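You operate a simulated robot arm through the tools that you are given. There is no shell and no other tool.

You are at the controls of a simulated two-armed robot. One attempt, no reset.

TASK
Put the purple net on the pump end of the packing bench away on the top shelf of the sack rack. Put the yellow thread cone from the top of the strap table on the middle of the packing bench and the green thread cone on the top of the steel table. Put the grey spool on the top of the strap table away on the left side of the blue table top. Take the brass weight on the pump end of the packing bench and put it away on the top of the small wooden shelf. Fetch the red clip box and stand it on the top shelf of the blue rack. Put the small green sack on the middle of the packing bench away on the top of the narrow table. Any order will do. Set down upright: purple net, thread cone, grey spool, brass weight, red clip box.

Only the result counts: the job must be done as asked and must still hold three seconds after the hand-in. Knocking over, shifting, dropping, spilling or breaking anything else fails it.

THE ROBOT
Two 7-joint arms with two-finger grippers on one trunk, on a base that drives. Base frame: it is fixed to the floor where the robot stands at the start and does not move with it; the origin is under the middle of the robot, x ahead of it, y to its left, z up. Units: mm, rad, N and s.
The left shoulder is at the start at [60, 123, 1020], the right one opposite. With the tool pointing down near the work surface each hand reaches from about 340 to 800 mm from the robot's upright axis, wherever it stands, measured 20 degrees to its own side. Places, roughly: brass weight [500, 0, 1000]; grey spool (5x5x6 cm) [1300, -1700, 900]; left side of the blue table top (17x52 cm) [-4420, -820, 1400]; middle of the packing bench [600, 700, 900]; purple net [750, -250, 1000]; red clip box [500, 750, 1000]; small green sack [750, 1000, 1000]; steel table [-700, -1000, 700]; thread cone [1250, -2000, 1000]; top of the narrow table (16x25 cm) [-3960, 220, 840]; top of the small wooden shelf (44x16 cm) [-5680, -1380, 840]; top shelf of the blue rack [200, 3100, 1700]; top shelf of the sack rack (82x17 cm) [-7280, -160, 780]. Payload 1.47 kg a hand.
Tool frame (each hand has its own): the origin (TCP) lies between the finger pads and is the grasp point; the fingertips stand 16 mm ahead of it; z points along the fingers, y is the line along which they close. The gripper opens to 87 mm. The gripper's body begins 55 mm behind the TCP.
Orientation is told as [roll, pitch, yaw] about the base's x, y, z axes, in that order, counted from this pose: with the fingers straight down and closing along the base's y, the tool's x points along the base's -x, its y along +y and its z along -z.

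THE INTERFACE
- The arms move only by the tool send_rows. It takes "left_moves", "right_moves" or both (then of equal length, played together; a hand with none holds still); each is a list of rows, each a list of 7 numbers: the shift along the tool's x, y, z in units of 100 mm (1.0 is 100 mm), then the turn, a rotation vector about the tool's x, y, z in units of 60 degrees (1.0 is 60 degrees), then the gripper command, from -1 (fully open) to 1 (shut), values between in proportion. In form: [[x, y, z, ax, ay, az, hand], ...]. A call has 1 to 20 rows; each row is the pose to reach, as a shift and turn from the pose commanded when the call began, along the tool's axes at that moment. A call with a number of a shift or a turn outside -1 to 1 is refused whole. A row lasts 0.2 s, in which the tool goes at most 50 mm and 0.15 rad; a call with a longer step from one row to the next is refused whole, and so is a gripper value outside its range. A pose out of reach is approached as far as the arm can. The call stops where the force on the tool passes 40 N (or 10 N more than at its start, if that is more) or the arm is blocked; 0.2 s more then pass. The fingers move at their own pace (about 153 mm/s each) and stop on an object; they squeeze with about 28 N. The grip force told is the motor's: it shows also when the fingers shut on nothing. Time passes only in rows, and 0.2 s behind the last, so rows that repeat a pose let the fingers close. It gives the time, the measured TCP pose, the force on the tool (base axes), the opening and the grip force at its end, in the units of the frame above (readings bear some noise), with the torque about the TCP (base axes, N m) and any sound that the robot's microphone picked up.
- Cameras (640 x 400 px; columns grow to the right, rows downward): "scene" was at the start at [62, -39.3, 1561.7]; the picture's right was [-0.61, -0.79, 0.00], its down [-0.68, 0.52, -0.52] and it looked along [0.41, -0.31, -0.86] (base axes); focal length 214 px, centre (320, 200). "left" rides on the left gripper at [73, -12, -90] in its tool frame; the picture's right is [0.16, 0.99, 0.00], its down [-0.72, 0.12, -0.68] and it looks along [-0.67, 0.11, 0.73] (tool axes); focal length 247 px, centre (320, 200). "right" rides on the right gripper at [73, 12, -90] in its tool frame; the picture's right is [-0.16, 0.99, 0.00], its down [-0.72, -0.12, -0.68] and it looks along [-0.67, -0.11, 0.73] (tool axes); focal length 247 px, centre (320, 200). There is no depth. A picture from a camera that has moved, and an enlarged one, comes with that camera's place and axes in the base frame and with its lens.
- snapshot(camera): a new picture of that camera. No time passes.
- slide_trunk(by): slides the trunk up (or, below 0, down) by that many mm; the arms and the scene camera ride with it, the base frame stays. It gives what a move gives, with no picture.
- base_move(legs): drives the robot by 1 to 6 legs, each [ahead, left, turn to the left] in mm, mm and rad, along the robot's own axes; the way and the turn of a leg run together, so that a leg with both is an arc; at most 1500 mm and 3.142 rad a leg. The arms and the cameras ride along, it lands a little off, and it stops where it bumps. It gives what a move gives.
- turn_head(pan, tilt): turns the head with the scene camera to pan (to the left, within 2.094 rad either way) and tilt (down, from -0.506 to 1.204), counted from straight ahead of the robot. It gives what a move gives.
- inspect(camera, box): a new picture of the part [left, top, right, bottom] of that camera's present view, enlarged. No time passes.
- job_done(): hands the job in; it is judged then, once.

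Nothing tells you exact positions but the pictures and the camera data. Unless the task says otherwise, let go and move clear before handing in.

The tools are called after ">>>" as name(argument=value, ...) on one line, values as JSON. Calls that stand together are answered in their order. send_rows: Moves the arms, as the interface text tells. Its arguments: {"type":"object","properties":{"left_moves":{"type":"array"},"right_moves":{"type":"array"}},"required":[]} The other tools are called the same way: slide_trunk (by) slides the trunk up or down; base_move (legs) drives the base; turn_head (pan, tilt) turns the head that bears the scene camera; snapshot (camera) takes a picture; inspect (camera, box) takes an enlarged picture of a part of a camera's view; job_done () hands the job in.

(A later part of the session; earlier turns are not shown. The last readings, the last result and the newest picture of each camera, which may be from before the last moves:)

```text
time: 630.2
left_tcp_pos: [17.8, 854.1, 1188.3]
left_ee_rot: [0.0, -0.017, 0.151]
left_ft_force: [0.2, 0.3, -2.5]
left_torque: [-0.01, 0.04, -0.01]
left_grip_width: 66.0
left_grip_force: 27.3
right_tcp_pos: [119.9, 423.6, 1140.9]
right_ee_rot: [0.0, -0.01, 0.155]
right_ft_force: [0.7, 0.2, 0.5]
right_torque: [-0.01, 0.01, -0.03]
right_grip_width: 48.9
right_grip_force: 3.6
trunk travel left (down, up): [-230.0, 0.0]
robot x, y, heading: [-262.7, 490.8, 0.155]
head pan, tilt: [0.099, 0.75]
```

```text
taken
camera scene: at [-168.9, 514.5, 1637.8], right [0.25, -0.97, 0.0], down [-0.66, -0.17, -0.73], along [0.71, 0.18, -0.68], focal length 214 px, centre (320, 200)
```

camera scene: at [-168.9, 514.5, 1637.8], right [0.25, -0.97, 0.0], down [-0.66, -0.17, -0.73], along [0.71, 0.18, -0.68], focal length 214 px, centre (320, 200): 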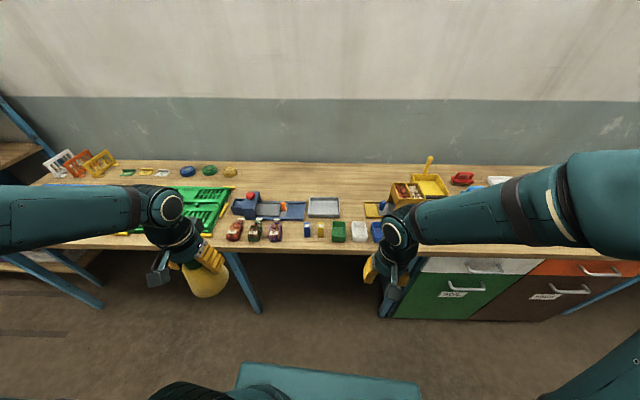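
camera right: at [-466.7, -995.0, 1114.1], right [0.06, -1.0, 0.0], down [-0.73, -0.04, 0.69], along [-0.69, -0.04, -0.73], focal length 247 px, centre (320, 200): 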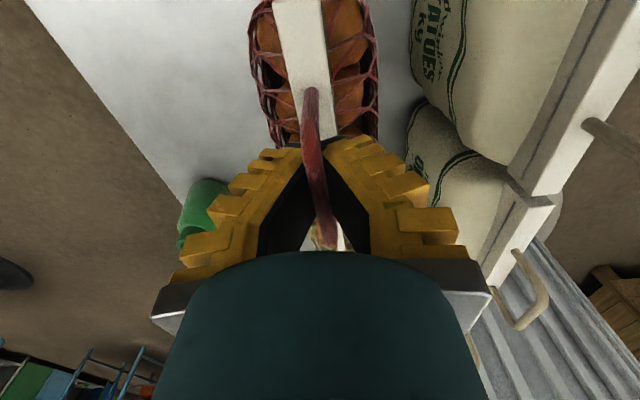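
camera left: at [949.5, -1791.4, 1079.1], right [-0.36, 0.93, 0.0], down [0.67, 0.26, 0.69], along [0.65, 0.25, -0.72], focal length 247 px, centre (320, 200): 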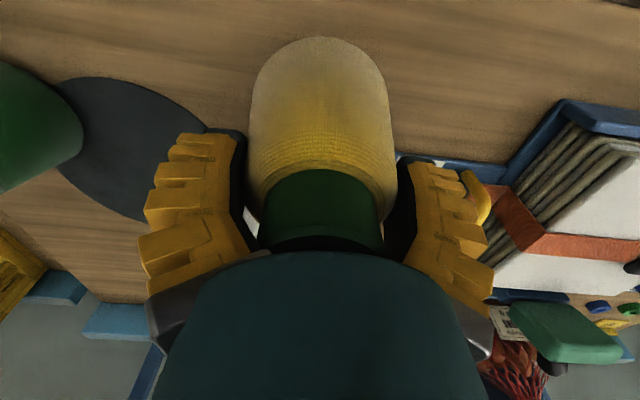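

The open wood behind the grey tray, around (650, 740), is free. I square up to the bench and approach.

>>> base_move(legs=[[0, 0, 0.056], [0, -70, 0], [275, 0, 0]])

>>> inspect(camera="scene", box=[160, 100, 440, 280])

>>> snapshot(camera="left")

```text
time: 633.5
left_tcp_pos: [285.2, 859.0, 1187.8]
left_ee_rot: [0.0, -0.017, 0.209]
left_ft_force: [0.3, -0.1, -2.3]
left_torque: [-0.01, -0.03, -0.02]
left_grip_width: 65.6
left_grip_force: 28.1
right_tcp_pos: [410.8, 435.9, 1142.3]
right_ee_rot: [0.002, -0.008, 0.212]
right_ft_force: [1.4, -0.6, 0.6]
right_torque: [-0.01, -0.01, -0.03]
right_grip_width: 49.0
right_grip_force: 4.1
trunk travel left (down, up): [-230.0, 0.0]
robot x, y, heading: [29.2, 483.2, 0.208]
head pan, tilt: [0.099, 0.75]
```

```text
2.22 times, centred on (300, 190) of scene
camera zoom: at [117.2, 510.0, 1637.8], right [0.3, -0.95, 0.0], down [-0.65, -0.21, -0.73], along [0.7, 0.22, -0.68], focal length 477 px, centre (364, 222)
```

zoom: 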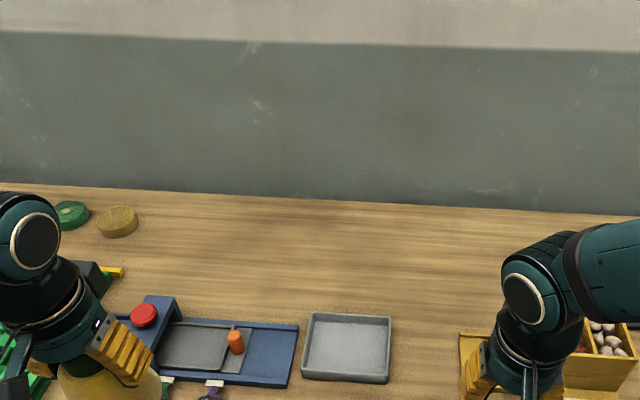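

```text
taken
camera left: at [213.2, 831.4, 1277.3], right [-0.36, 0.93, 0.0], down [0.67, 0.26, 0.69], along [0.65, 0.25, -0.72], focal length 247 px, centre (320, 200)
```

left: 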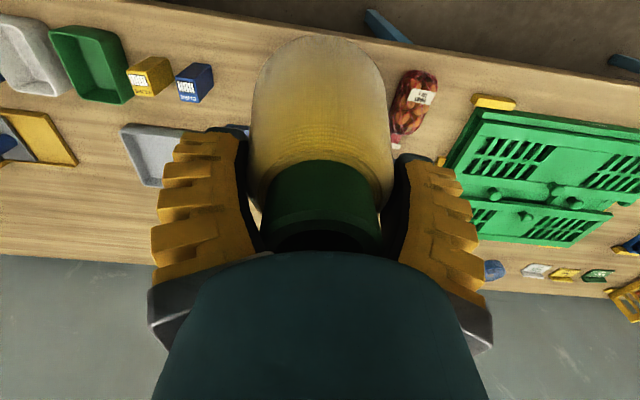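

>>> base_move(legs=[[32, 0, 0]])

>>> send_rows(left_moves=[[-0.23, -0.11, 0.05, 0, 0, 0, 1], [-0.46, -0.23, 0.1, 0, 0, 0, 1], [-0.68, -0.34, 0.16, 0, 0, 0, 1], [-0.91, -0.45, 0.22, 0, 0, 0, 1]])

>>> send_rows(left_moves=[[-0.23, -0.11, 0.05, 0, 0, 0, 1], [-0.46, -0.23, 0.1, 0, 0, 0, 1], [-0.68, -0.34, 0.16, 0, 0, 0, 1], [-0.91, -0.45, 0.22, 0, 0, 0, 1]])

>>> send_rows(left_moves=[[-0.23, -0.11, 0.05, 0, 0, 0, 1], [-0.46, -0.23, 0.1, 0, 0, 0, 1], [-0.68, -0.34, 0.16, 0, 0, 0, 1], [-0.91, -0.45, 0.22, 0, 0, 0, 1]])

>>> snapshot(camera="scene")

>>> snapshot(camera="left")

```text
time: 634.4
left_tcp_pos: [315.0, 865.0, 1187.5]
left_ee_rot: [0.002, -0.018, 0.208]
left_ft_force: [-0.2, 0.6, -3.2]
left_torque: [0.0, 0.03, 0.03]
left_grip_width: 65.7
left_grip_force: 27.9
right_tcp_pos: [440.7, 442.2, 1141.5]
right_ee_rot: [0.001, -0.009, 0.211]
right_ft_force: [0.3, 0.6, 0.3]
right_torque: [-0.01, 0.01, 0.04]
right_grip_width: 49.2
right_grip_force: 4.0
trunk travel left (down, up): [-230.0, 0.0]
robot x, y, heading: [62.2, 489.4, 0.21]
head pan, tilt: [0.099, 0.75]
```

```text
time: 635.4
left_tcp_pos: [415.3, 840.1, 1167.8]
left_ee_rot: [-0.001, -0.018, 0.209]
left_ft_force: [1.0, 0.4, -1.7]
left_torque: [0.03, 0.02, -0.01]
left_grip_width: 65.6
left_grip_force: 27.9
right_tcp_pos: [441.8, 441.5, 1141.4]
right_ee_rot: [0.003, -0.009, 0.212]
right_ft_force: [-0.4, -0.1, -0.9]
right_torque: [0.03, 0.0, 0.0]
right_grip_width: 49.0
right_grip_force: 3.7
trunk travel left (down, up): [-230.0, 0.0]
robot x, y, heading: [60.5, 489.4, 0.206]
head pan, tilt: [0.099, 0.75]
```

```text
time: 636.4
left_tcp_pos: [514.0, 813.9, 1146.6]
left_ee_rot: [0.001, -0.016, 0.208]
left_ft_force: [-0.7, -0.4, -2.4]
left_torque: [-0.03, -0.02, 0.0]
left_grip_width: 65.7
left_grip_force: 27.2
right_tcp_pos: [442.4, 441.5, 1141.6]
right_ee_rot: [0.001, -0.008, 0.211]
right_ft_force: [-0.2, -0.7, 0.0]
right_torque: [0.02, -0.01, 0.04]
right_grip_width: 49.0
right_grip_force: 4.3
trunk travel left (down, up): [-230.0, 0.0]
robot x, y, heading: [57.5, 489.0, 0.204]
head pan, tilt: [0.099, 0.75]
```

```text
time: 637.4
left_tcp_pos: [612.3, 789.0, 1127.6]
left_ee_rot: [-0.001, -0.015, 0.208]
left_ft_force: [-0.2, 0.3, -2.1]
left_torque: [0.02, 0.0, 0.01]
left_grip_width: 65.8
left_grip_force: 28.4
right_tcp_pos: [441.0, 443.4, 1141.7]
right_ee_rot: [0.002, -0.01, 0.211]
right_ft_force: [0.0, 0.4, -0.1]
right_torque: [0.02, 0.01, 0.01]
right_grip_width: 49.0
right_grip_force: 4.3
trunk travel left (down, up): [-230.0, 0.0]
robot x, y, heading: [59.0, 485.5, 0.212]
head pan, tilt: [0.099, 0.75]
```

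```text
taken
camera scene: at [148.7, 516.2, 1637.7], right [0.3, -0.95, 0.0], down [-0.65, -0.21, -0.73], along [0.7, 0.22, -0.68], focal length 214 px, centre (320, 200)
```

scene: 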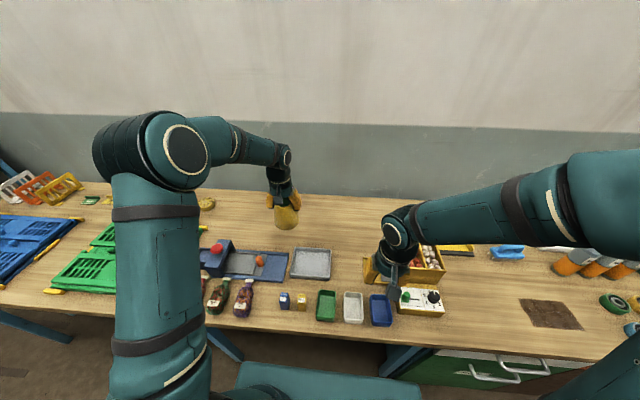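

```text
taken
camera left: at [540.6, 762.1, 1217.6], right [-0.36, 0.93, 0.0], down [0.67, 0.26, 0.69], along [0.65, 0.25, -0.72], focal length 247 px, centre (320, 200)
```

left: 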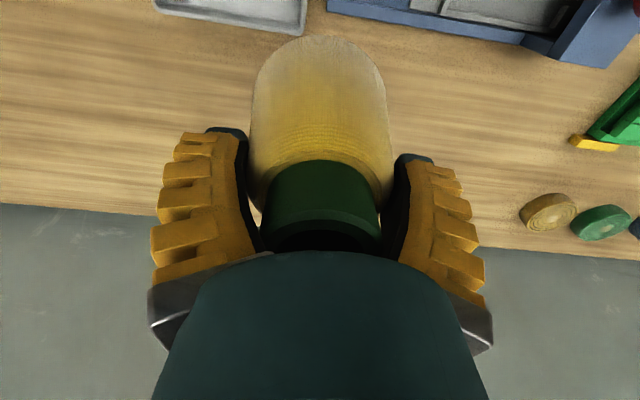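

>>> send_rows(left_moves=[[-0.23, -0.11, 0.07, 0, 0, 0, 1], [-0.46, -0.22, 0.14, 0, 0, 0, 1], [-0.68, -0.33, 0.2, 0, 0, 0, 1], [-0.9, -0.44, 0.3, 0, 0, 0, 1]])

>>> send_rows(left_moves=[[0, 0, 0.25, 0, 0, 0, 1], [0, 0, 0.5, 0, 0, 0, 1], [0, 0, 0.75, 0, 0, 0, 1], [0, 0, 1, 0, 0, 0, 1]])

>>> snapshot(camera="left")

>>> inspect(camera="scene", box=[200, 150, 400, 290])

```text
time: 638.4
left_tcp_pos: [709.7, 764.7, 1099.2]
left_ee_rot: [0.0, -0.016, 0.208]
left_ft_force: [0.0, -0.5, -2.4]
left_torque: [0.01, 0.01, 0.0]
left_grip_width: 65.8
left_grip_force: 28.5
right_tcp_pos: [440.8, 442.1, 1142.2]
right_ee_rot: [0.001, -0.008, 0.212]
right_ft_force: [0.3, 0.3, 0.1]
right_torque: [0.0, 0.0, -0.02]
right_grip_width: 49.0
right_grip_force: 4.5
trunk travel left (down, up): [-230.0, 0.0]
robot x, y, heading: [59.2, 487.5, 0.206]
head pan, tilt: [0.099, 0.75]
```

```text
time: 639.4
left_tcp_pos: [710.9, 766.2, 997.2]
left_ee_rot: [0.002, -0.017, 0.207]
left_ft_force: [0.2, -0.3, -3.0]
left_torque: [0.04, 0.0, -0.04]
left_grip_width: 65.8
left_grip_force: 28.3
right_tcp_pos: [440.4, 442.6, 1141.5]
right_ee_rot: [0.002, -0.008, 0.211]
right_ft_force: [-0.2, -0.3, 0.3]
right_torque: [-0.02, 0.0, 0.03]
right_grip_width: 49.3
right_grip_force: 3.7
trunk travel left (down, up): [-230.0, 0.0]
robot x, y, heading: [60.7, 486.5, 0.21]
head pan, tilt: [0.099, 0.75]
```

```text
taken
camera left: at [640.4, 739.1, 1086.7], right [-0.36, 0.93, 0.0], down [0.67, 0.26, 0.69], along [0.65, 0.25, -0.72], focal length 247 px, centre (320, 200)
```

left: 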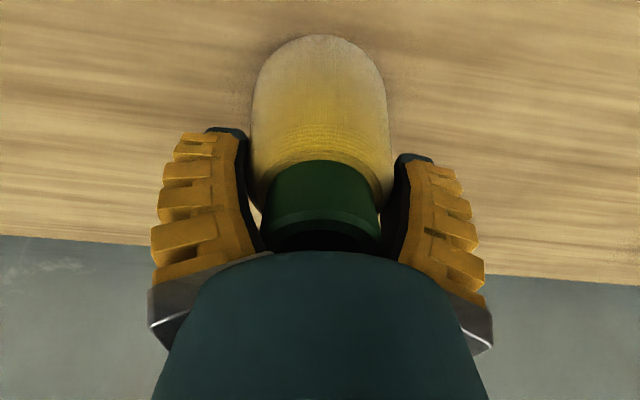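

```text
2.86 times, centred on (300, 220) of scene
camera zoom: at [148.1, 516.7, 1637.8], right [0.3, -0.95, 0.0], down [-0.65, -0.21, -0.73], along [0.7, 0.22, -0.68], focal length 613 px, centre (377, 143)
```

zoom: 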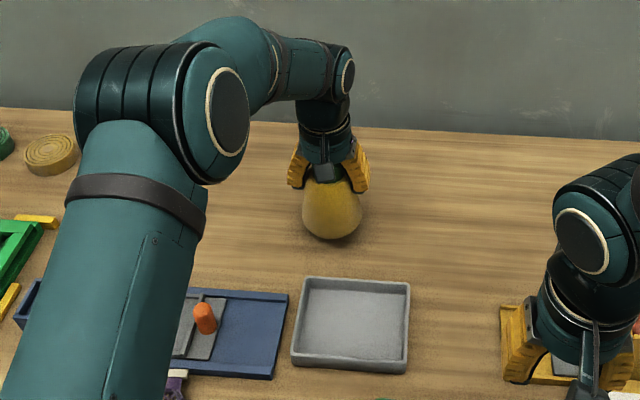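

>>> send_rows(left_moves=[[0, 0, 0.05, 0, 0, 0, 1], [0, 0, 0.1, 0, 0, 0, 1], [0, 0, 0.13, 0, 0, 0, 1]])

>>> send_rows(left_moves=[[0, 0, 0.03, 0, 0, 0, 1], [0, 0, 0.06, 0, 0, 0, 1], [0, 0, 0.08, 0, 0, 0, 1]])

```text
time: 640.1
left_tcp_pos: [709.8, 766.5, 983.9]
left_ee_rot: [-0.001, -0.018, 0.207]
left_ft_force: [0.2, 0.9, -2.4]
left_torque: [0.0, 0.0, -0.02]
left_grip_width: 65.7
left_grip_force: 28.2
right_tcp_pos: [441.3, 442.5, 1142.3]
right_ee_rot: [0.001, -0.011, 0.212]
right_ft_force: [-0.3, -0.1, 0.0]
right_torque: [-0.02, -0.01, -0.01]
right_grip_width: 49.2
right_grip_force: 4.2
trunk travel left (down, up): [-230.0, 0.0]
robot x, y, heading: [63.2, 485.1, 0.217]
head pan, tilt: [0.099, 0.75]
```

```text
time: 641.0
left_tcp_pos: [709.6, 764.8, 979.0]
left_ee_rot: [0.0, -0.018, 0.21]
left_ft_force: [0.1, 0.8, -1.0]
left_torque: [-0.01, 0.0, 0.02]
left_grip_width: 66.3
left_grip_force: 27.7
right_tcp_pos: [441.2, 441.8, 1142.4]
right_ee_rot: [0.003, -0.01, 0.211]
right_ft_force: [-0.1, -0.6, 0.2]
right_torque: [0.02, 0.03, 0.06]
right_grip_width: 49.3
right_grip_force: 4.6
trunk travel left (down, up): [-230.0, 0.0]
robot x, y, heading: [61.1, 487.8, 0.21]
head pan, tilt: [0.099, 0.75]
```

>>> send_rows(left_moves=[[0, 0, 0, 0, 0, 0, 0.4], [0, 0, 0, 0, 0, 0, 0], [0, 0, 0, 0, 0, 0, -0.5], [0, 0, 0, 0, 0, 0, -1], [0, 0, 0, 0, 0, 0, -1]])

>>> snapshot(camera="left")

>>> send_rows(left_moves=[[0, 0, -0.2, 0, 0, 0, -1], [0, 0, -0.5, 0, 0, 0, -1], [0, 0, -0.8, 0, 0, 0, -1], [0, 0, -1, 0, 0, 0, -1]])

>>> inspect(camera="scene", box=[200, 150, 400, 290])

```text
time: 642.1
left_tcp_pos: [709.7, 764.9, 977.4]
left_ee_rot: [0.0, -0.018, 0.208]
left_ft_force: [0.7, -0.5, 0.2]
left_torque: [0.0, 0.01, 0.01]
left_grip_width: 87.3
left_grip_force: 0.0
right_tcp_pos: [441.1, 441.6, 1141.6]
right_ee_rot: [0.003, -0.011, 0.211]
right_ft_force: [-0.5, 0.7, -0.7]
right_torque: [-0.01, -0.03, -0.02]
right_grip_width: 49.2
right_grip_force: 4.2
trunk travel left (down, up): [-230.0, 0.0]
robot x, y, heading: [62.0, 486.0, 0.211]
head pan, tilt: [0.099, 0.75]
```

```text
taken
camera left: at [639.1, 737.4, 1066.9], right [-0.36, 0.93, 0.0], down [0.67, 0.26, 0.69], along [0.65, 0.25, -0.72], focal length 247 px, centre (320, 200)
```

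left: 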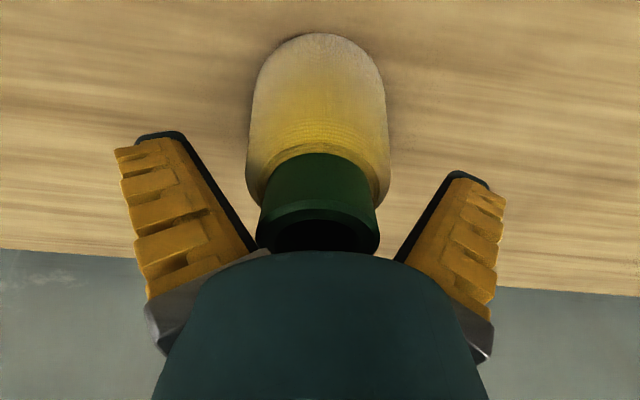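

```text
time: 643.1
left_tcp_pos: [708.3, 764.7, 1077.8]
left_ee_rot: [-0.001, -0.016, 0.209]
left_ft_force: [-0.6, 0.4, 0.2]
left_torque: [-0.01, 0.0, 0.02]
left_grip_width: 87.0
left_grip_force: 0.0
right_tcp_pos: [439.9, 442.1, 1141.3]
right_ee_rot: [0.001, -0.01, 0.212]
right_ft_force: [-0.4, 0.5, -0.1]
right_torque: [-0.01, 0.01, -0.01]
right_grip_width: 49.1
right_grip_force: 4.2
trunk travel left (down, up): [-230.0, 0.0]
robot x, y, heading: [63.6, 487.7, 0.21]
head pan, tilt: [0.099, 0.75]
```

```text
2.86 times, centred on (300, 220) of scene
camera zoom: at [147.2, 516.3, 1637.9], right [0.3, -0.95, 0.0], down [-0.65, -0.21, -0.73], along [0.7, 0.22, -0.68], focal length 613 px, centre (377, 143)
```

zoom: 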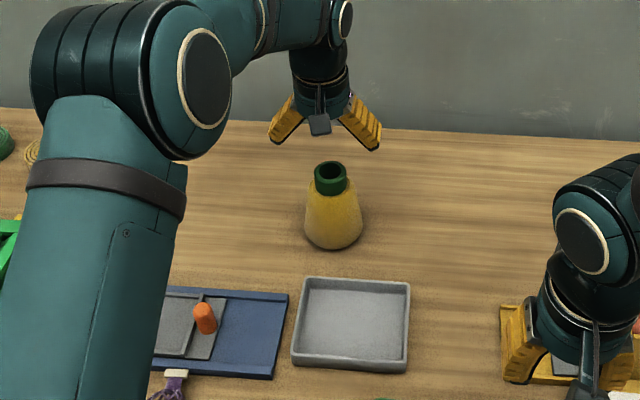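

The yellow cone stands in the middle of the packing bench. Last item: the grey spool. I pull the left hand in, back off and drive to the strap table.

>>> send_rows(left_moves=[[0.2, 0, -0.25, 0, 0, 0, -1], [0.45, 0.05, -0.5, 0, 0, 0, -1], [0.7, 0.1, -0.75, 0, 0, 0, -1], [1, 0.15, -1, 0, 0, 0, -1]])

>>> send_rows(left_moves=[[0.25, 0.05, 0, 0, 0, 0, -1], [0.5, 0.1, 0, 0, 0, 0, -1], [0.75, 0.15, 0, 0, 0, 0, -1], [1, 0.2, 0, 0, 0, 0, -1]])

>>> base_move(legs=[[-330, 0, 0], [0, -1150, 0], [0, 0, 0.03], [0, -1150, 0]])

```text
time: 644.1
left_tcp_pos: [601.6, 757.8, 1177.6]
left_ee_rot: [-0.003, -0.017, 0.208]
left_ft_force: [0.3, -0.7, 0.6]
left_torque: [-0.01, -0.02, -0.01]
left_grip_width: 86.8
left_grip_force: 0.0
right_tcp_pos: [439.3, 442.9, 1141.4]
right_ee_rot: [0.002, -0.01, 0.212]
right_ft_force: [0.2, -0.7, 0.7]
right_torque: [-0.02, 0.0, -0.02]
right_grip_width: 49.0
right_grip_force: 3.9
trunk travel left (down, up): [-230.0, 0.0]
robot x, y, heading: [61.3, 487.8, 0.209]
head pan, tilt: [0.099, 0.75]
```

```text
time: 645.1
left_tcp_pos: [502.1, 758.2, 1174.3]
left_ee_rot: [-0.003, -0.018, 0.209]
left_ft_force: [-0.6, 0.4, 0.2]
left_torque: [0.02, -0.04, -0.01]
left_grip_width: 87.1
left_grip_force: 0.2
right_tcp_pos: [440.3, 443.1, 1142.1]
right_ee_rot: [0.001, -0.012, 0.21]
right_ft_force: [0.0, 0.2, -0.1]
right_torque: [-0.05, 0.01, 0.02]
right_grip_width: 49.4
right_grip_force: 3.6
trunk travel left (down, up): [-230.0, 0.0]
robot x, y, heading: [59.6, 485.9, 0.207]
head pan, tilt: [0.099, 0.75]
```

```text
time: 667.7
left_tcp_pos: [707.4, -1546.0, 1175.3]
left_ee_rot: [-0.001, -0.018, 0.242]
left_ft_force: [0.2, 0.0, -0.1]
left_torque: [-0.04, 0.02, 0.02]
left_grip_width: 86.9
left_grip_force: 0.1
right_tcp_pos: [655.6, -1863.0, 1141.3]
right_ee_rot: [0.001, -0.01, 0.247]
right_ft_force: [0.2, 0.9, 0.1]
right_torque: [-0.02, -0.01, 0.04]
right_grip_width: 49.1
right_grip_force: 4.3
trunk travel left (down, up): [-230.0, 0.0]
robot x, y, heading: [272.8, -1830.0, 0.244]
head pan, tilt: [0.099, 0.75]
```

>>> base_move(legs=[[0, 0, -0.034], [312, 0, 0]])

>>> turn_head(pan=0.0, tilt=0.75)

>>> snapshot(camera="scene")

>>> snapshot(camera="right")

```text
time: 670.2
left_tcp_pos: [1016.7, -1492.3, 1174.1]
left_ee_rot: [0.001, -0.017, 0.215]
left_ft_force: [0.4, 0.4, -0.1]
left_torque: [0.02, 0.02, 0.0]
left_grip_width: 86.9
left_grip_force: 0.0
right_tcp_pos: [956.8, -1807.7, 1141.8]
right_ee_rot: [0.002, -0.01, 0.218]
right_ft_force: [0.1, 0.6, -0.2]
right_torque: [0.0, 0.06, -0.01]
right_grip_width: 49.2
right_grip_force: 3.3
trunk travel left (down, up): [-230.0, 0.0]
robot x, y, heading: [579.2, -1766.5, 0.213]
head pan, tilt: [0.099, 0.75]
```

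```text
time: 670.9
left_tcp_pos: [1017.4, -1492.8, 1175.4]
left_ee_rot: [0.001, -0.017, 0.215]
left_ft_force: [-0.7, 0.1, -0.1]
left_torque: [0.01, -0.04, 0.0]
left_grip_width: 86.7
left_grip_force: 0.0
right_tcp_pos: [956.1, -1808.4, 1141.7]
right_ee_rot: [0.001, -0.009, 0.22]
right_ft_force: [0.9, -0.2, 0.3]
right_torque: [0.0, -0.02, 0.0]
right_grip_width: 49.1
right_grip_force: 3.5
trunk travel left (down, up): [-230.0, 0.0]
robot x, y, heading: [578.6, -1762.2, 0.212]
head pan, tilt: [0.0, 0.75]
```

```text
taken
camera scene: at [665.1, -1744.0, 1637.8], right [0.22, -0.98, 0.0], down [-0.67, -0.15, -0.73], along [0.71, 0.16, -0.68], focal length 214 px, centre (320, 200)
```

scene: 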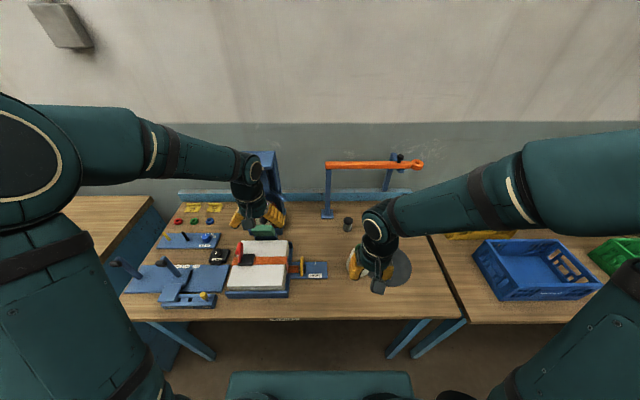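

```text
taken
camera right: at [881.7, -1812.6, 1230.6], right [-0.06, 1.0, 0.0], down [0.73, 0.04, 0.69], along [0.69, 0.04, -0.73], focal length 247 px, centre (320, 200)
```

right: 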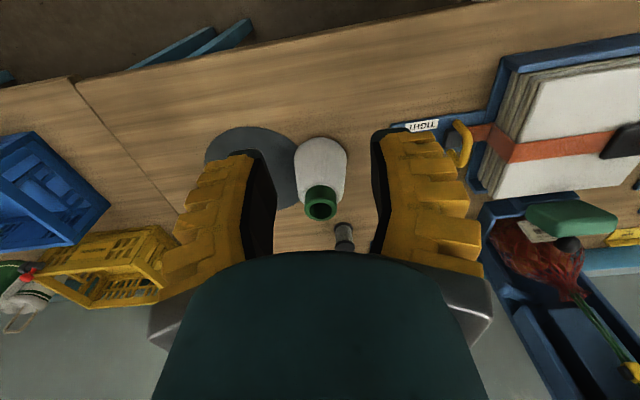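

>>> send_rows(right_moves=[[-0.25, 0, 0, 0, 0, 0, -0.3], [-0.5, 0, 0, 0, 0, 0, -0.6], [-0.75, 0, 0, 0, 0, 0, -0.8], [-1, 0, 0, 0, 0, 0, -0.8]])

>>> send_rows(right_moves=[[-0.25, 0, 0, 0, 0, 0, -0.8], [-0.5, 0, 0, 0, 0, 0, -0.8], [-0.75, 0, 0.05, 0, 0, 0, -0.8], [-1, 0, 0.1, 0, 0, 0, -0.8]])

>>> snapshot(camera="right")

>>> inspect(camera="scene", box=[280, 130, 460, 270])

```text
time: 671.9
left_tcp_pos: [1018.6, -1490.2, 1173.6]
left_ee_rot: [0.001, -0.017, 0.215]
left_ft_force: [0.4, -0.3, -0.4]
left_torque: [0.01, 0.0, 0.01]
left_grip_width: 87.0
left_grip_force: 0.0
right_tcp_pos: [1055.5, -1786.3, 1143.7]
right_ee_rot: [0.002, -0.01, 0.221]
right_ft_force: [-0.1, 0.4, 1.1]
right_torque: [-0.01, 0.02, -0.03]
right_grip_width: 80.4
right_grip_force: 1.5
trunk travel left (down, up): [-230.0, 0.0]
robot x, y, heading: [571.1, -1766.0, 0.218]
head pan, tilt: [0.0, 0.75]
```

```text
time: 672.9
left_tcp_pos: [1019.7, -1491.4, 1174.1]
left_ee_rot: [0.001, -0.018, 0.215]
left_ft_force: [0.1, 0.5, 0.1]
left_torque: [0.02, -0.04, -0.02]
left_grip_width: 87.1
left_grip_force: 0.1
right_tcp_pos: [1152.7, -1763.5, 1133.7]
right_ee_rot: [0.001, -0.007, 0.221]
right_ft_force: [1.3, -0.1, 0.1]
right_torque: [-0.02, 0.0, -0.03]
right_grip_width: 80.2
right_grip_force: 0.9
trunk travel left (down, up): [-230.0, 0.0]
robot x, y, heading: [573.7, -1768.5, 0.214]
head pan, tilt: [0.0, 0.75]
```

```text
taken
camera right: at [1077.9, -1768.8, 1222.7], right [-0.06, 1.0, 0.0], down [0.73, 0.04, 0.69], along [0.69, 0.04, -0.73], focal length 247 px, centre (320, 200)
```

right: 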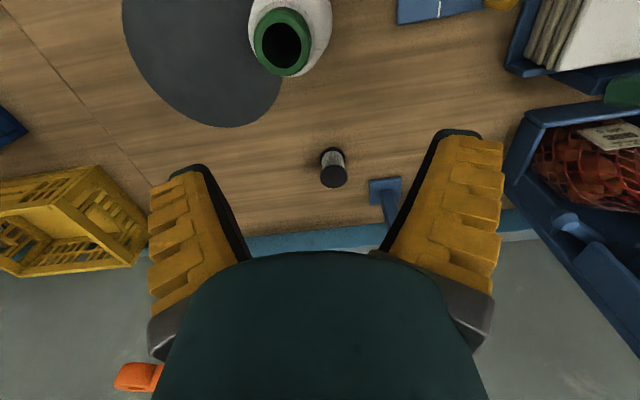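

```text
2.86 times, centred on (370, 200) of scene
camera zoom: at [666.0, -1743.7, 1637.7], right [0.22, -0.98, 0.0], down [-0.67, -0.15, -0.73], along [0.71, 0.16, -0.68], focal length 613 px, centre (177, 200)
```

zoom: 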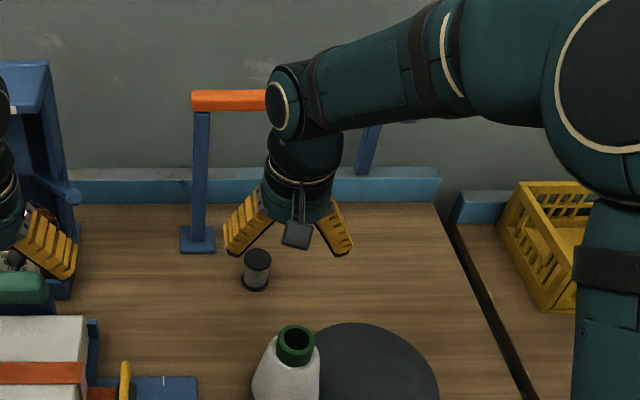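

>>> send_rows(right_moves=[[-0.25, -0.01, 0.1, 0, 0, 0, -0.8], [-0.5, -0.02, 0.25, 0, 0, 0, -0.8], [-0.75, -0.03, 0.4, 0, 0, 0, -0.8], [-1, -0.04, 0.6, 0, 0, 0, -0.8]])

>>> send_rows(right_moves=[[-0.2, 0, 0.15, 0, 0, 0, -0.8], [-0.4, -0.01, 0.3, 0, 0, 0, -0.8], [-0.62, -0.02, 0.5, 0, 0, 0, -0.8]])

>>> snapshot(camera="right")

>>> inspect(camera="scene", box=[280, 130, 460, 270])

```text
time: 673.9
left_tcp_pos: [1017.8, -1491.1, 1173.9]
left_ee_rot: [-0.001, -0.019, 0.215]
left_ft_force: [-0.2, 0.0, -1.0]
left_torque: [0.03, 0.04, 0.02]
left_grip_width: 87.0
left_grip_force: 0.0
right_tcp_pos: [1254.8, -1744.5, 1074.7]
right_ee_rot: [0.001, -0.009, 0.218]
right_ft_force: [0.5, -0.2, -0.1]
right_torque: [-0.02, 0.0, 0.01]
right_grip_width: 80.1
right_grip_force: 1.5
trunk travel left (down, up): [-230.0, 0.0]
robot x, y, heading: [577.0, -1765.7, 0.218]
head pan, tilt: [0.0, 0.75]
```

```text
time: 674.7
left_tcp_pos: [1019.2, -1490.8, 1173.2]
left_ee_rot: [-0.002, -0.015, 0.214]
left_ft_force: [0.3, 0.1, 0.0]
left_torque: [-0.03, -0.01, 0.0]
left_grip_width: 86.8
left_grip_force: 0.0
right_tcp_pos: [1314.0, -1731.7, 1023.9]
right_ee_rot: [0.003, -0.008, 0.22]
right_ft_force: [0.1, 0.0, -0.1]
right_torque: [-0.01, 0.07, 0.0]
right_grip_width: 80.3
right_grip_force: 0.8
trunk travel left (down, up): [-230.0, 0.0]
robot x, y, heading: [578.2, -1768.5, 0.221]
head pan, tilt: [0.0, 0.75]
```

```text
taken
camera right: at [1238.7, -1737.6, 1112.5], right [-0.06, 1.0, 0.0], down [0.73, 0.04, 0.69], along [0.69, 0.04, -0.73], focal length 247 px, centre (320, 200)
```

right: 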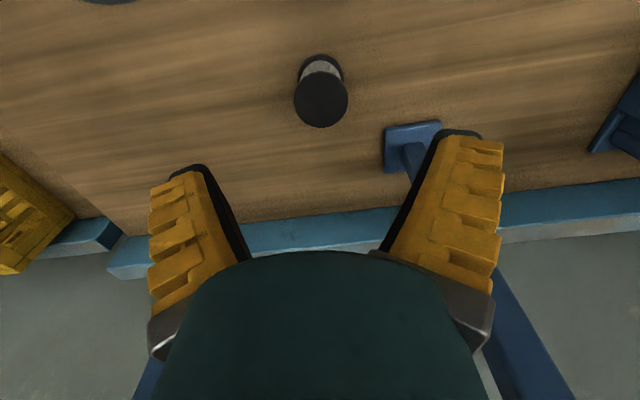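

```text
2.86 times, centred on (370, 200) of scene
camera zoom: at [666.7, -1743.6, 1637.7], right [0.22, -0.98, 0.0], down [-0.67, -0.15, -0.73], along [0.71, 0.16, -0.68], focal length 613 px, centre (177, 200)
```

zoom: 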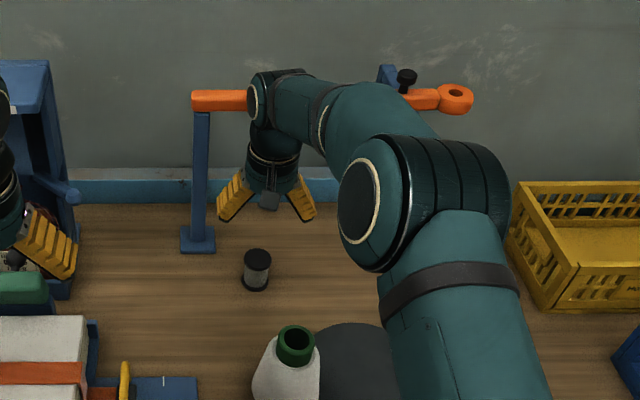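

Perfectly aligned over the spool. I descend and grip it.

>>> send_rows(right_moves=[[0, 0, 0.25, 0, 0, 0, -0.5], [0, 0, 0.5, 0, 0, 0, -0.5], [0, 0, 0.75, 0, 0, 0, -0.5], [0, 0, 0.9, 0, 0, 0, -0.5]])

>>> snapshot(camera="right")

>>> send_rows(right_moves=[[0, 0, 0.15, 0, 0, 0, -0.5], [0, 0, 0.3, 0, 0, 0, -0.5], [0, 0, 0.38, 0, 0, 0, -0.5], [0, 0, 0.38, 0, 0, 0, 1], [0, 0, 0.38, 0, 0, 0, 1], [0, 0, 0.38, 0, 0, 0, 1]])

>>> snapshot(camera="right")

```text
time: 675.7
left_tcp_pos: [1016.9, -1492.4, 1173.7]
left_ee_rot: [0.001, -0.017, 0.214]
left_ft_force: [0.8, 0.2, -0.6]
left_torque: [-0.01, 0.02, 0.03]
left_grip_width: 87.2
left_grip_force: 0.0
right_tcp_pos: [1312.1, -1733.4, 935.7]
right_ee_rot: [0.002, -0.01, 0.22]
right_ft_force: [-0.3, -0.5, -1.0]
right_torque: [0.04, 0.0, 0.02]
right_grip_width: 69.0
right_grip_force: 2.8
trunk travel left (down, up): [-230.0, 0.0]
robot x, y, heading: [573.6, -1764.8, 0.217]
head pan, tilt: [0.0, 0.75]
```

```text
taken
camera right: at [1237.7, -1738.2, 1024.5], right [-0.06, 1.0, 0.0], down [0.72, 0.04, 0.69], along [0.69, 0.04, -0.73], focal length 247 px, centre (320, 200)
```

right: 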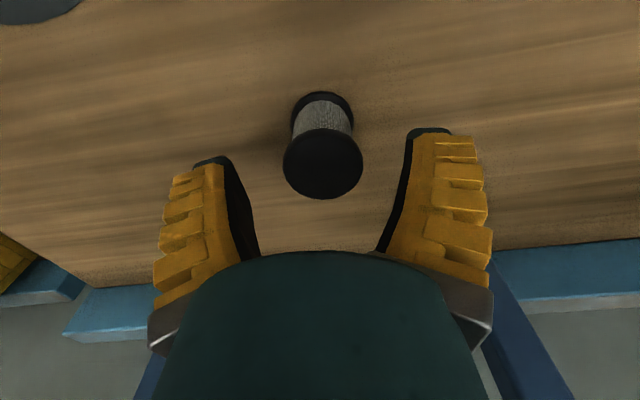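

```text
time: 677.1
left_tcp_pos: [1017.7, -1491.5, 1174.6]
left_ee_rot: [0.0, -0.017, 0.215]
left_ft_force: [0.3, 0.5, 0.1]
left_torque: [0.04, 0.0, 0.01]
left_grip_width: 86.7
left_grip_force: 0.0
right_tcp_pos: [1312.3, -1733.9, 897.6]
right_ee_rot: [0.001, -0.009, 0.22]
right_ft_force: [0.7, -0.1, -1.1]
right_torque: [-0.01, 0.03, 0.03]
right_grip_width: 39.6
right_grip_force: 28.4
trunk travel left (down, up): [-230.0, 0.0]
robot x, y, heading: [576.6, -1766.0, 0.216]
head pan, tilt: [0.0, 0.75]
```

```text
taken
camera right: at [1238.2, -1737.4, 986.2], right [-0.06, 1.0, 0.0], down [0.73, 0.04, 0.69], along [0.69, 0.04, -0.73], focal length 247 px, centre (320, 200)
```

right: 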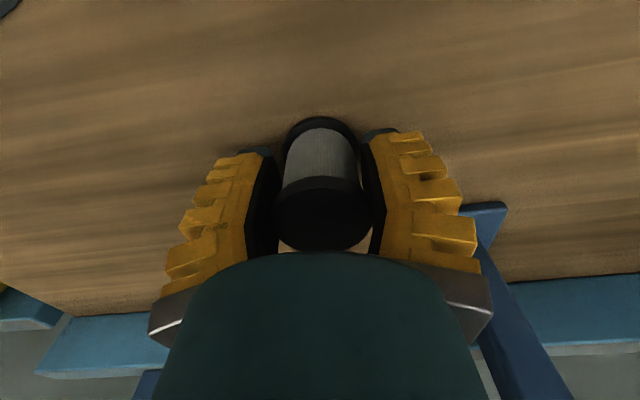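

Gripped. I lift the spool and draw it back over the table at a safe height.

>>> send_rows(right_moves=[[0, 0, -0.15, 0, 0, 0, 1], [0, 0, -0.35, 0, 0, 0, 1], [0, 0, -0.6, 0, 0, 0, 1], [0.1, 0, -0.8, 0, 0, 0, 1], [0.3, 0, -1, 0, 0, 0, 1]])

>>> send_rows(right_moves=[[0.2, 0, -0.3, 0, 0, 0, 1], [0.4, 0, -0.6, 0, 0, 0, 1], [0.65, 0, -0.9, 0, 0, 0, 1], [1, 0, -1, 0, 0, 0, 1]])

>>> send_rows(right_moves=[[0.25, 0, 0, 0, 0, 0, 1], [0.5, 0, 0, 0, 0, 0, 1], [0.75, 0, 0, 0, 0, 0, 1], [1, 0, 0, 0, 0, 0, 1]])

>>> snapshot(camera="right")

>>> snapshot(camera="scene")

```text
time: 678.3
left_tcp_pos: [1016.3, -1492.6, 1175.7]
left_ee_rot: [0.001, -0.02, 0.214]
left_ft_force: [-0.2, -0.4, 0.3]
left_torque: [-0.03, -0.01, -0.02]
left_grip_width: 87.0
left_grip_force: 0.0
right_tcp_pos: [1282.9, -1741.9, 998.6]
right_ee_rot: [0.002, -0.01, 0.219]
right_ft_force: [-0.7, 0.3, -0.6]
right_torque: [-0.02, -0.01, 0.01]
right_grip_width: 39.6
right_grip_force: 28.2
trunk travel left (down, up): [-230.0, 0.0]
robot x, y, heading: [578.0, -1766.2, 0.217]
head pan, tilt: [0.0, 0.75]
```

```text
time: 679.3
left_tcp_pos: [1017.2, -1490.9, 1174.8]
left_ee_rot: [0.0, -0.019, 0.213]
left_ft_force: [-0.2, -0.2, -0.7]
left_torque: [0.02, 0.0, -0.02]
left_grip_width: 86.9
left_grip_force: 0.1
right_tcp_pos: [1183.2, -1762.4, 1099.2]
right_ee_rot: [0.001, -0.011, 0.22]
right_ft_force: [0.3, -0.1, 0.0]
right_torque: [-0.02, 0.02, 0.0]
right_grip_width: 39.4
right_grip_force: 27.8
trunk travel left (down, up): [-230.0, 0.0]
robot x, y, heading: [575.3, -1766.5, 0.223]
head pan, tilt: [0.0, 0.75]
```

```text
time: 680.3
left_tcp_pos: [1017.1, -1491.7, 1175.3]
left_ee_rot: [0.001, -0.017, 0.215]
left_ft_force: [0.2, -0.1, -0.9]
left_torque: [-0.01, 0.02, -0.04]
left_grip_width: 86.9
left_grip_force: 0.0
right_tcp_pos: [1086.8, -1785.5, 1096.2]
right_ee_rot: [0.003, -0.011, 0.22]
right_ft_force: [-0.3, -1.1, 0.2]
right_torque: [-0.03, -0.01, -0.01]
right_grip_width: 39.5
right_grip_force: 28.3
trunk travel left (down, up): [-230.0, 0.0]
robot x, y, heading: [575.2, -1766.2, 0.221]
head pan, tilt: [0.0, 0.75]
```

```text
taken
camera right: at [1012.6, -1789.5, 1185.1], right [-0.06, 1.0, 0.0], down [0.72, 0.04, 0.69], along [0.69, 0.04, -0.73], focal length 247 px, centre (320, 200)
```

right: 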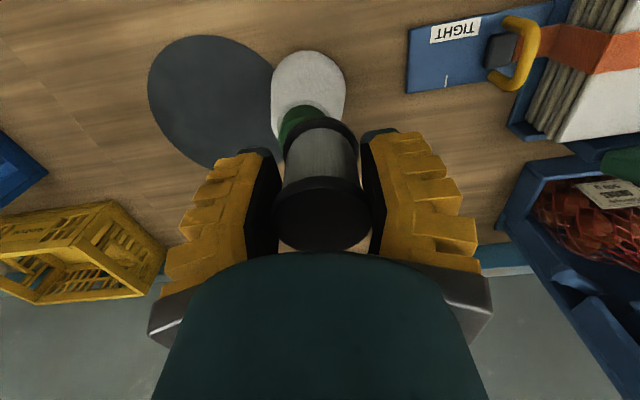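

```text
taken
camera scene: at [664.4, -1744.3, 1637.9], right [0.22, -0.98, 0.0], down [-0.67, -0.15, -0.73], along [0.71, 0.16, -0.68], focal length 214 px, centre (320, 200)
```

scene: 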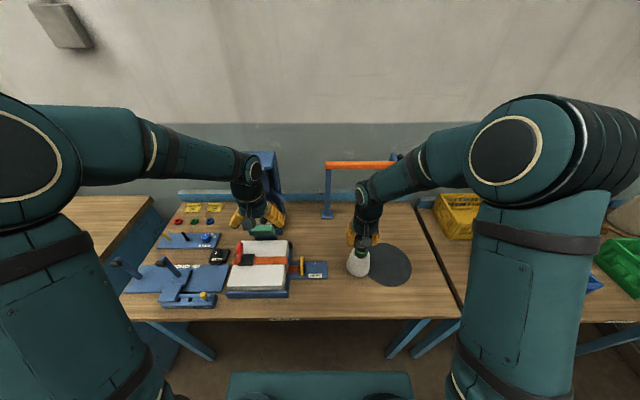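

The spool is secured. I back away and take the lane along the bench, then turn toward the sewing machine and go up to its front-left side.

>>> send_rows(right_moves=[[0.2, 0, -0.2, 0, 0, 0, 1], [0.4, 0, -0.4, 0, 0, 0, 1], [0.6, 0, -0.7, 0, 0, 0, 1], [0.8, 0, -1, 0, 0, 0, 1]], left_moves=[[0.2, 0, 0, 0, 0, 0, -1], [0.4, 0, 0, 0, 0, 0, -1], [0.6, 0, 0, 0, 0, 0, -0.5], [0.8, 0, 0, 0, 0, 0, 0]])

>>> base_move(legs=[[-350, 0, 0], [0, 1000, 0], [0, 1000, 0]])

```text
time: 681.3
left_tcp_pos: [935.4, -1509.6, 1172.9]
left_ee_rot: [0.0, -0.02, 0.215]
left_ft_force: [-0.4, 0.1, -0.4]
left_torque: [0.0, -0.06, 0.0]
left_grip_width: 49.0
left_grip_force: 4.0
right_tcp_pos: [1006.9, -1805.0, 1194.4]
right_ee_rot: [0.001, -0.012, 0.22]
right_ft_force: [-0.5, -0.6, -0.6]
right_torque: [0.03, -0.01, 0.01]
right_grip_width: 39.3
right_grip_force: 28.2
trunk travel left (down, up): [-230.0, 0.0]
robot x, y, heading: [571.0, -1768.9, 0.214]
head pan, tilt: [0.0, 0.75]
```

```text
time: 701.0
left_tcp_pos: [194.6, 381.8, 1171.5]
left_ee_rot: [0.0, -0.018, 0.199]
left_ft_force: [-1.0, 0.0, 0.4]
left_torque: [0.0, 0.0, -0.01]
left_grip_width: 49.4
left_grip_force: 4.4
right_tcp_pos: [259.9, 86.5, 1194.7]
right_ee_rot: [0.002, -0.012, 0.205]
right_ft_force: [-1.0, -1.0, -1.2]
right_torque: [-0.05, -0.02, -0.02]
right_grip_width: 38.0
right_grip_force: 28.2
trunk travel left (down, up): [-230.0, 0.0]
robot x, y, heading: [-175.9, 130.4, 0.201]
head pan, tilt: [0.0, 0.75]
```

On the way I take the same view of the steel table as earlier, to compare the sacks' positions with before.

>>> base_move(legs=[[0, -243, -0.018]])

>>> turn_head(pan=-1.6, tilt=0.6)

>>> snapshot(camera="scene")

>>> inspect(camera="scene", box=[360, 180, 600, 360])

```text
time: 703.8
left_tcp_pos: [245.3, 134.9, 1172.5]
left_ee_rot: [0.0, -0.017, 0.186]
left_ft_force: [-1.0, -1.2, -0.3]
left_torque: [0.03, -0.01, 0.0]
left_grip_width: 48.9
left_grip_force: 3.5
right_tcp_pos: [307.6, -161.4, 1193.0]
right_ee_rot: [0.001, -0.011, 0.191]
right_ft_force: [0.3, 0.2, 0.4]
right_torque: [-0.01, 0.03, -0.03]
right_grip_width: 37.7
right_grip_force: 28.0
trunk travel left (down, up): [-230.0, 0.0]
robot x, y, heading: [-123.4, -110.1, 0.192]
head pan, tilt: [0.0, 0.75]
```

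```text
time: 705.5
left_tcp_pos: [245.7, 135.0, 1173.4]
left_ee_rot: [0.0, -0.018, 0.187]
left_ft_force: [0.1, 0.3, 0.2]
left_torque: [0.01, -0.02, 0.02]
left_grip_width: 48.9
left_grip_force: 4.5
right_tcp_pos: [307.1, -161.0, 1193.3]
right_ee_rot: [0.003, -0.011, 0.193]
right_ft_force: [-0.3, 0.3, 0.3]
right_torque: [-0.01, 0.01, -0.03]
right_grip_width: 37.3
right_grip_force: 28.3
trunk travel left (down, up): [-230.0, 0.0]
robot x, y, heading: [-122.5, -113.2, 0.194]
head pan, tilt: [-1.6, 0.6]
```

```text
taken
camera scene: at [-101.8, -194.1, 1650.7], right [-0.99, -0.16, 0.0], down [-0.09, 0.56, -0.83], along [0.13, -0.81, -0.56], focal length 214 px, centre (320, 200)
```

scene: 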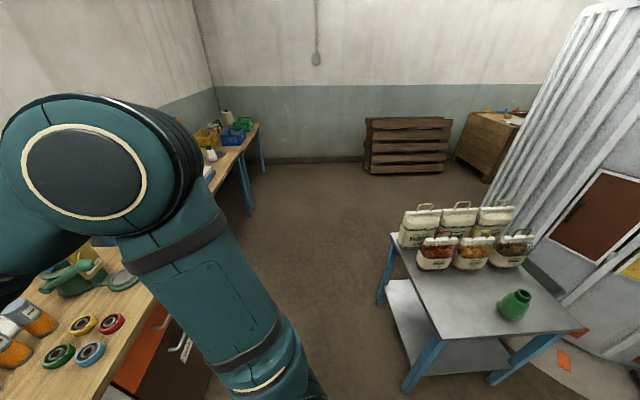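

```text
2.22 times, centred on (480, 270) of scene
camera zoom: at [-101.8, -194.1, 1650.7], right [-0.99, -0.16, 0.0], down [-0.09, 0.56, -0.83], along [0.13, -0.81, -0.56], focal length 477 px, centre (-36, 44)
```

zoom: 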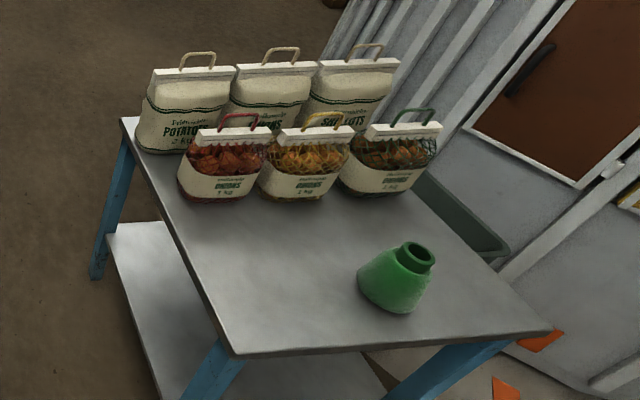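

The sacks match their earlier places within about a centimetre. I continue to the sewing machine.

>>> base_move(legs=[[-170, 240, 0], [0, 0, 3.14]])

>>> turn_head(pan=0.0, tilt=0.3)

>>> snapshot(camera="scene")

```text
time: 715.6
left_tcp_pos: [-696.0, -162.9, 1170.9]
left_ee_rot: [0.0, -0.017, -2.925]
left_ft_force: [1.0, -0.3, -0.8]
left_torque: [0.0, -0.01, 0.04]
left_grip_width: 48.9
left_grip_force: 4.4
right_tcp_pos: [-767.6, 132.5, 1193.6]
right_ee_rot: [0.001, -0.009, -2.92]
right_ft_force: [-0.5, 0.0, -0.3]
right_torque: [0.0, -0.02, -0.02]
right_grip_width: 37.5
right_grip_force: 27.7
trunk travel left (down, up): [-230.0, 0.0]
robot x, y, heading: [-332.4, 95.0, -2.923]
head pan, tilt: [-1.6, 0.6]
```

```text
time: 717.3
left_tcp_pos: [-695.9, -162.6, 1172.3]
left_ee_rot: [0.0, -0.017, -2.924]
left_ft_force: [-0.8, 0.6, 0.3]
left_torque: [-0.01, 0.0, -0.03]
left_grip_width: 49.3
left_grip_force: 4.0
right_tcp_pos: [-767.0, 131.0, 1192.9]
right_ee_rot: [0.001, -0.01, -2.919]
right_ft_force: [0.0, -0.1, -1.2]
right_torque: [0.0, -0.02, -0.01]
right_grip_width: 37.4
right_grip_force: 27.6
trunk travel left (down, up): [-230.0, 0.0]
robot x, y, heading: [-332.5, 95.3, -2.926]
head pan, tilt: [0.0, 0.3]
```

```text
taken
camera scene: at [-436.8, 74.3, 1678.2], right [-0.22, 0.98, 0.0], down [0.29, 0.06, -0.96], along [-0.93, -0.21, -0.3], focal length 214 px, centre (320, 200)
```

scene: 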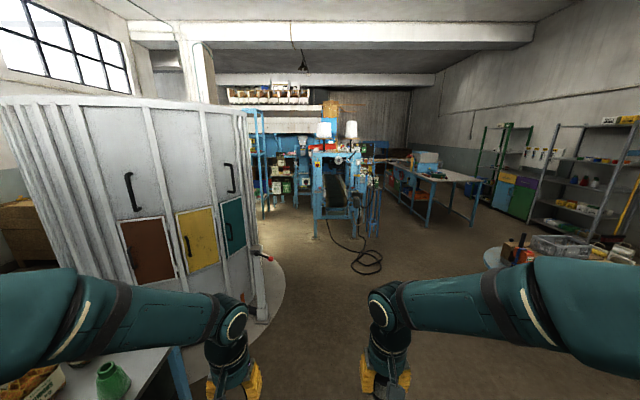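

>>> base_move(legs=[[0, -190, -0.006], [1200, 0, 0], [1150, 0, 0]])

>>> turn_head(pan=0.25, tilt=0.25)

>>> snapshot(camera="scene")

>>> inspect(camera="scene", box=[200, 80, 480, 280])

```text
time: 730.8
left_tcp_pos: [-3061.1, -463.6, 1171.4]
left_ee_rot: [0.001, -0.018, -2.932]
left_ft_force: [-0.1, -1.1, 0.5]
left_torque: [0.02, 0.01, 0.02]
left_grip_width: 49.1
left_grip_force: 3.6
right_tcp_pos: [-3128.7, -167.0, 1193.3]
right_ee_rot: [0.002, -0.009, -2.927]
right_ft_force: [0.0, -0.9, -0.5]
right_torque: [0.0, -0.01, -0.03]
right_grip_width: 36.3
right_grip_force: 27.9
trunk travel left (down, up): [-230.0, 0.0]
robot x, y, heading: [-2698.2, -206.7, -2.933]
head pan, tilt: [0.0, 0.3]
```

```text
time: 731.6
left_tcp_pos: [-3060.9, -461.7, 1173.0]
left_ee_rot: [-0.001, -0.016, -2.931]
left_ft_force: [0.1, -0.1, 0.3]
left_torque: [-0.02, 0.02, 0.0]
left_grip_width: 49.0
left_grip_force: 3.9
right_tcp_pos: [-3129.8, -168.6, 1193.4]
right_ee_rot: [0.001, -0.008, -2.927]
right_ft_force: [-0.2, -0.8, -1.2]
right_torque: [0.02, -0.05, -0.05]
right_grip_width: 36.5
right_grip_force: 28.7
trunk travel left (down, up): [-230.0, 0.0]
robot x, y, heading: [-2697.4, -211.3, -2.927]
head pan, tilt: [0.25, 0.25]
```

```text
taken
camera scene: at [-2792.5, -248.8, 1682.9], right [-0.44, 0.9, 0.0], down [0.22, 0.11, -0.97], along [-0.87, -0.43, -0.25], focal length 214 px, centre (320, 200)
```

scene: 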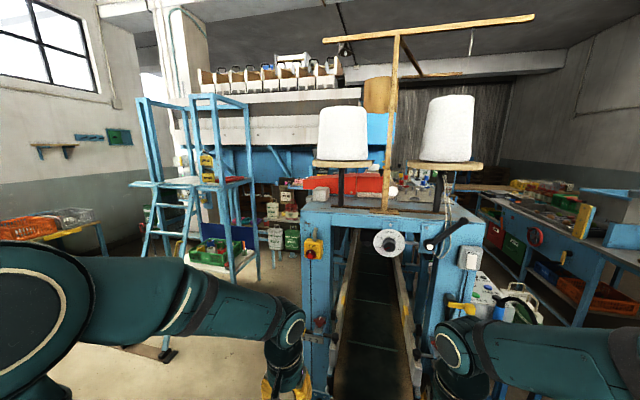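

```text
2.00 times, centred on (340, 180) of scene
camera zoom: at [-2792.5, -248.8, 1682.9], right [-0.44, 0.9, 0.0], down [0.22, 0.11, -0.97], along [-0.87, -0.43, -0.25], focal length 429 px, centre (280, 240)
```

zoom: 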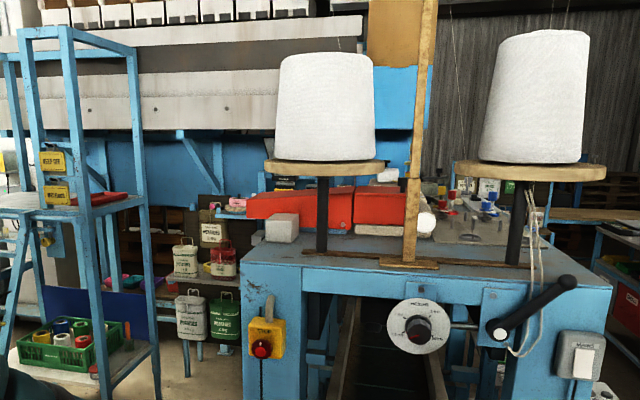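

The table's left strip lies deep behind the machine's front, so I must reach it from its left side. I look at the passage between the machine and the carousel.

>>> turn_head(pan=0.75, tilt=0.55)

>>> snapshot(camera="scene")

>>> turn_head(pan=1.5, tilt=0.55)

>>> snapshot(camera="scene")

```text
time: 732.5
left_tcp_pos: [-3060.9, -461.3, 1173.2]
left_ee_rot: [0.0, -0.017, -2.933]
left_ft_force: [-0.5, 0.4, 0.8]
left_torque: [0.02, -0.01, -0.04]
left_grip_width: 48.9
left_grip_force: 4.2
right_tcp_pos: [-3130.3, -167.0, 1194.0]
right_ee_rot: [0.002, -0.01, -2.926]
right_ft_force: [0.2, -0.7, -0.3]
right_torque: [0.0, 0.02, 0.02]
right_grip_width: 36.7
right_grip_force: 28.3
trunk travel left (down, up): [-230.0, 0.0]
robot x, y, heading: [-2693.4, -209.4, -2.932]
head pan, tilt: [0.75, 0.55]
```

```text
taken
camera scene: at [-2760.3, -280.9, 1655.3], right [-0.82, 0.57, 0.0], down [0.3, 0.43, -0.85], along [-0.49, -0.7, -0.52], focal length 214 px, centre (320, 200)
```

scene: 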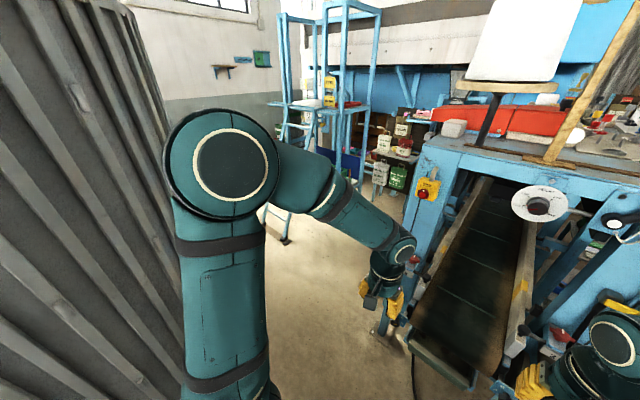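

```text
time: 733.6
left_tcp_pos: [-3061.3, -462.1, 1171.8]
left_ee_rot: [-0.001, -0.018, -2.932]
left_ft_force: [-0.5, -1.0, 0.4]
left_torque: [-0.01, 0.01, 0.02]
left_grip_width: 49.3
left_grip_force: 4.5
right_tcp_pos: [-3129.6, -167.0, 1192.8]
right_ee_rot: [0.002, -0.011, -2.927]
right_ft_force: [-0.4, -0.1, 0.0]
right_torque: [-0.03, -0.03, 0.0]
right_grip_width: 36.2
right_grip_force: 28.2
trunk travel left (down, up): [-230.0, 0.0]
robot x, y, heading: [-2696.6, -204.7, -2.929]
head pan, tilt: [1.499, 0.55]
```

```text
taken
camera scene: at [-2696.5, -296.1, 1655.2], right [-0.99, -0.14, 0.0], down [-0.07, 0.52, -0.85], along [0.12, -0.84, -0.52], focal length 214 px, centre (320, 200)
```

scene: 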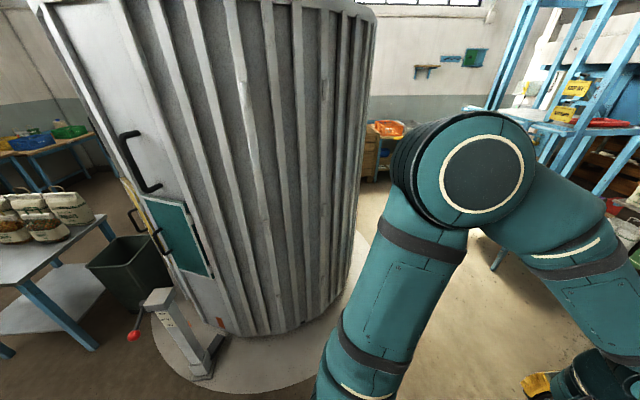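

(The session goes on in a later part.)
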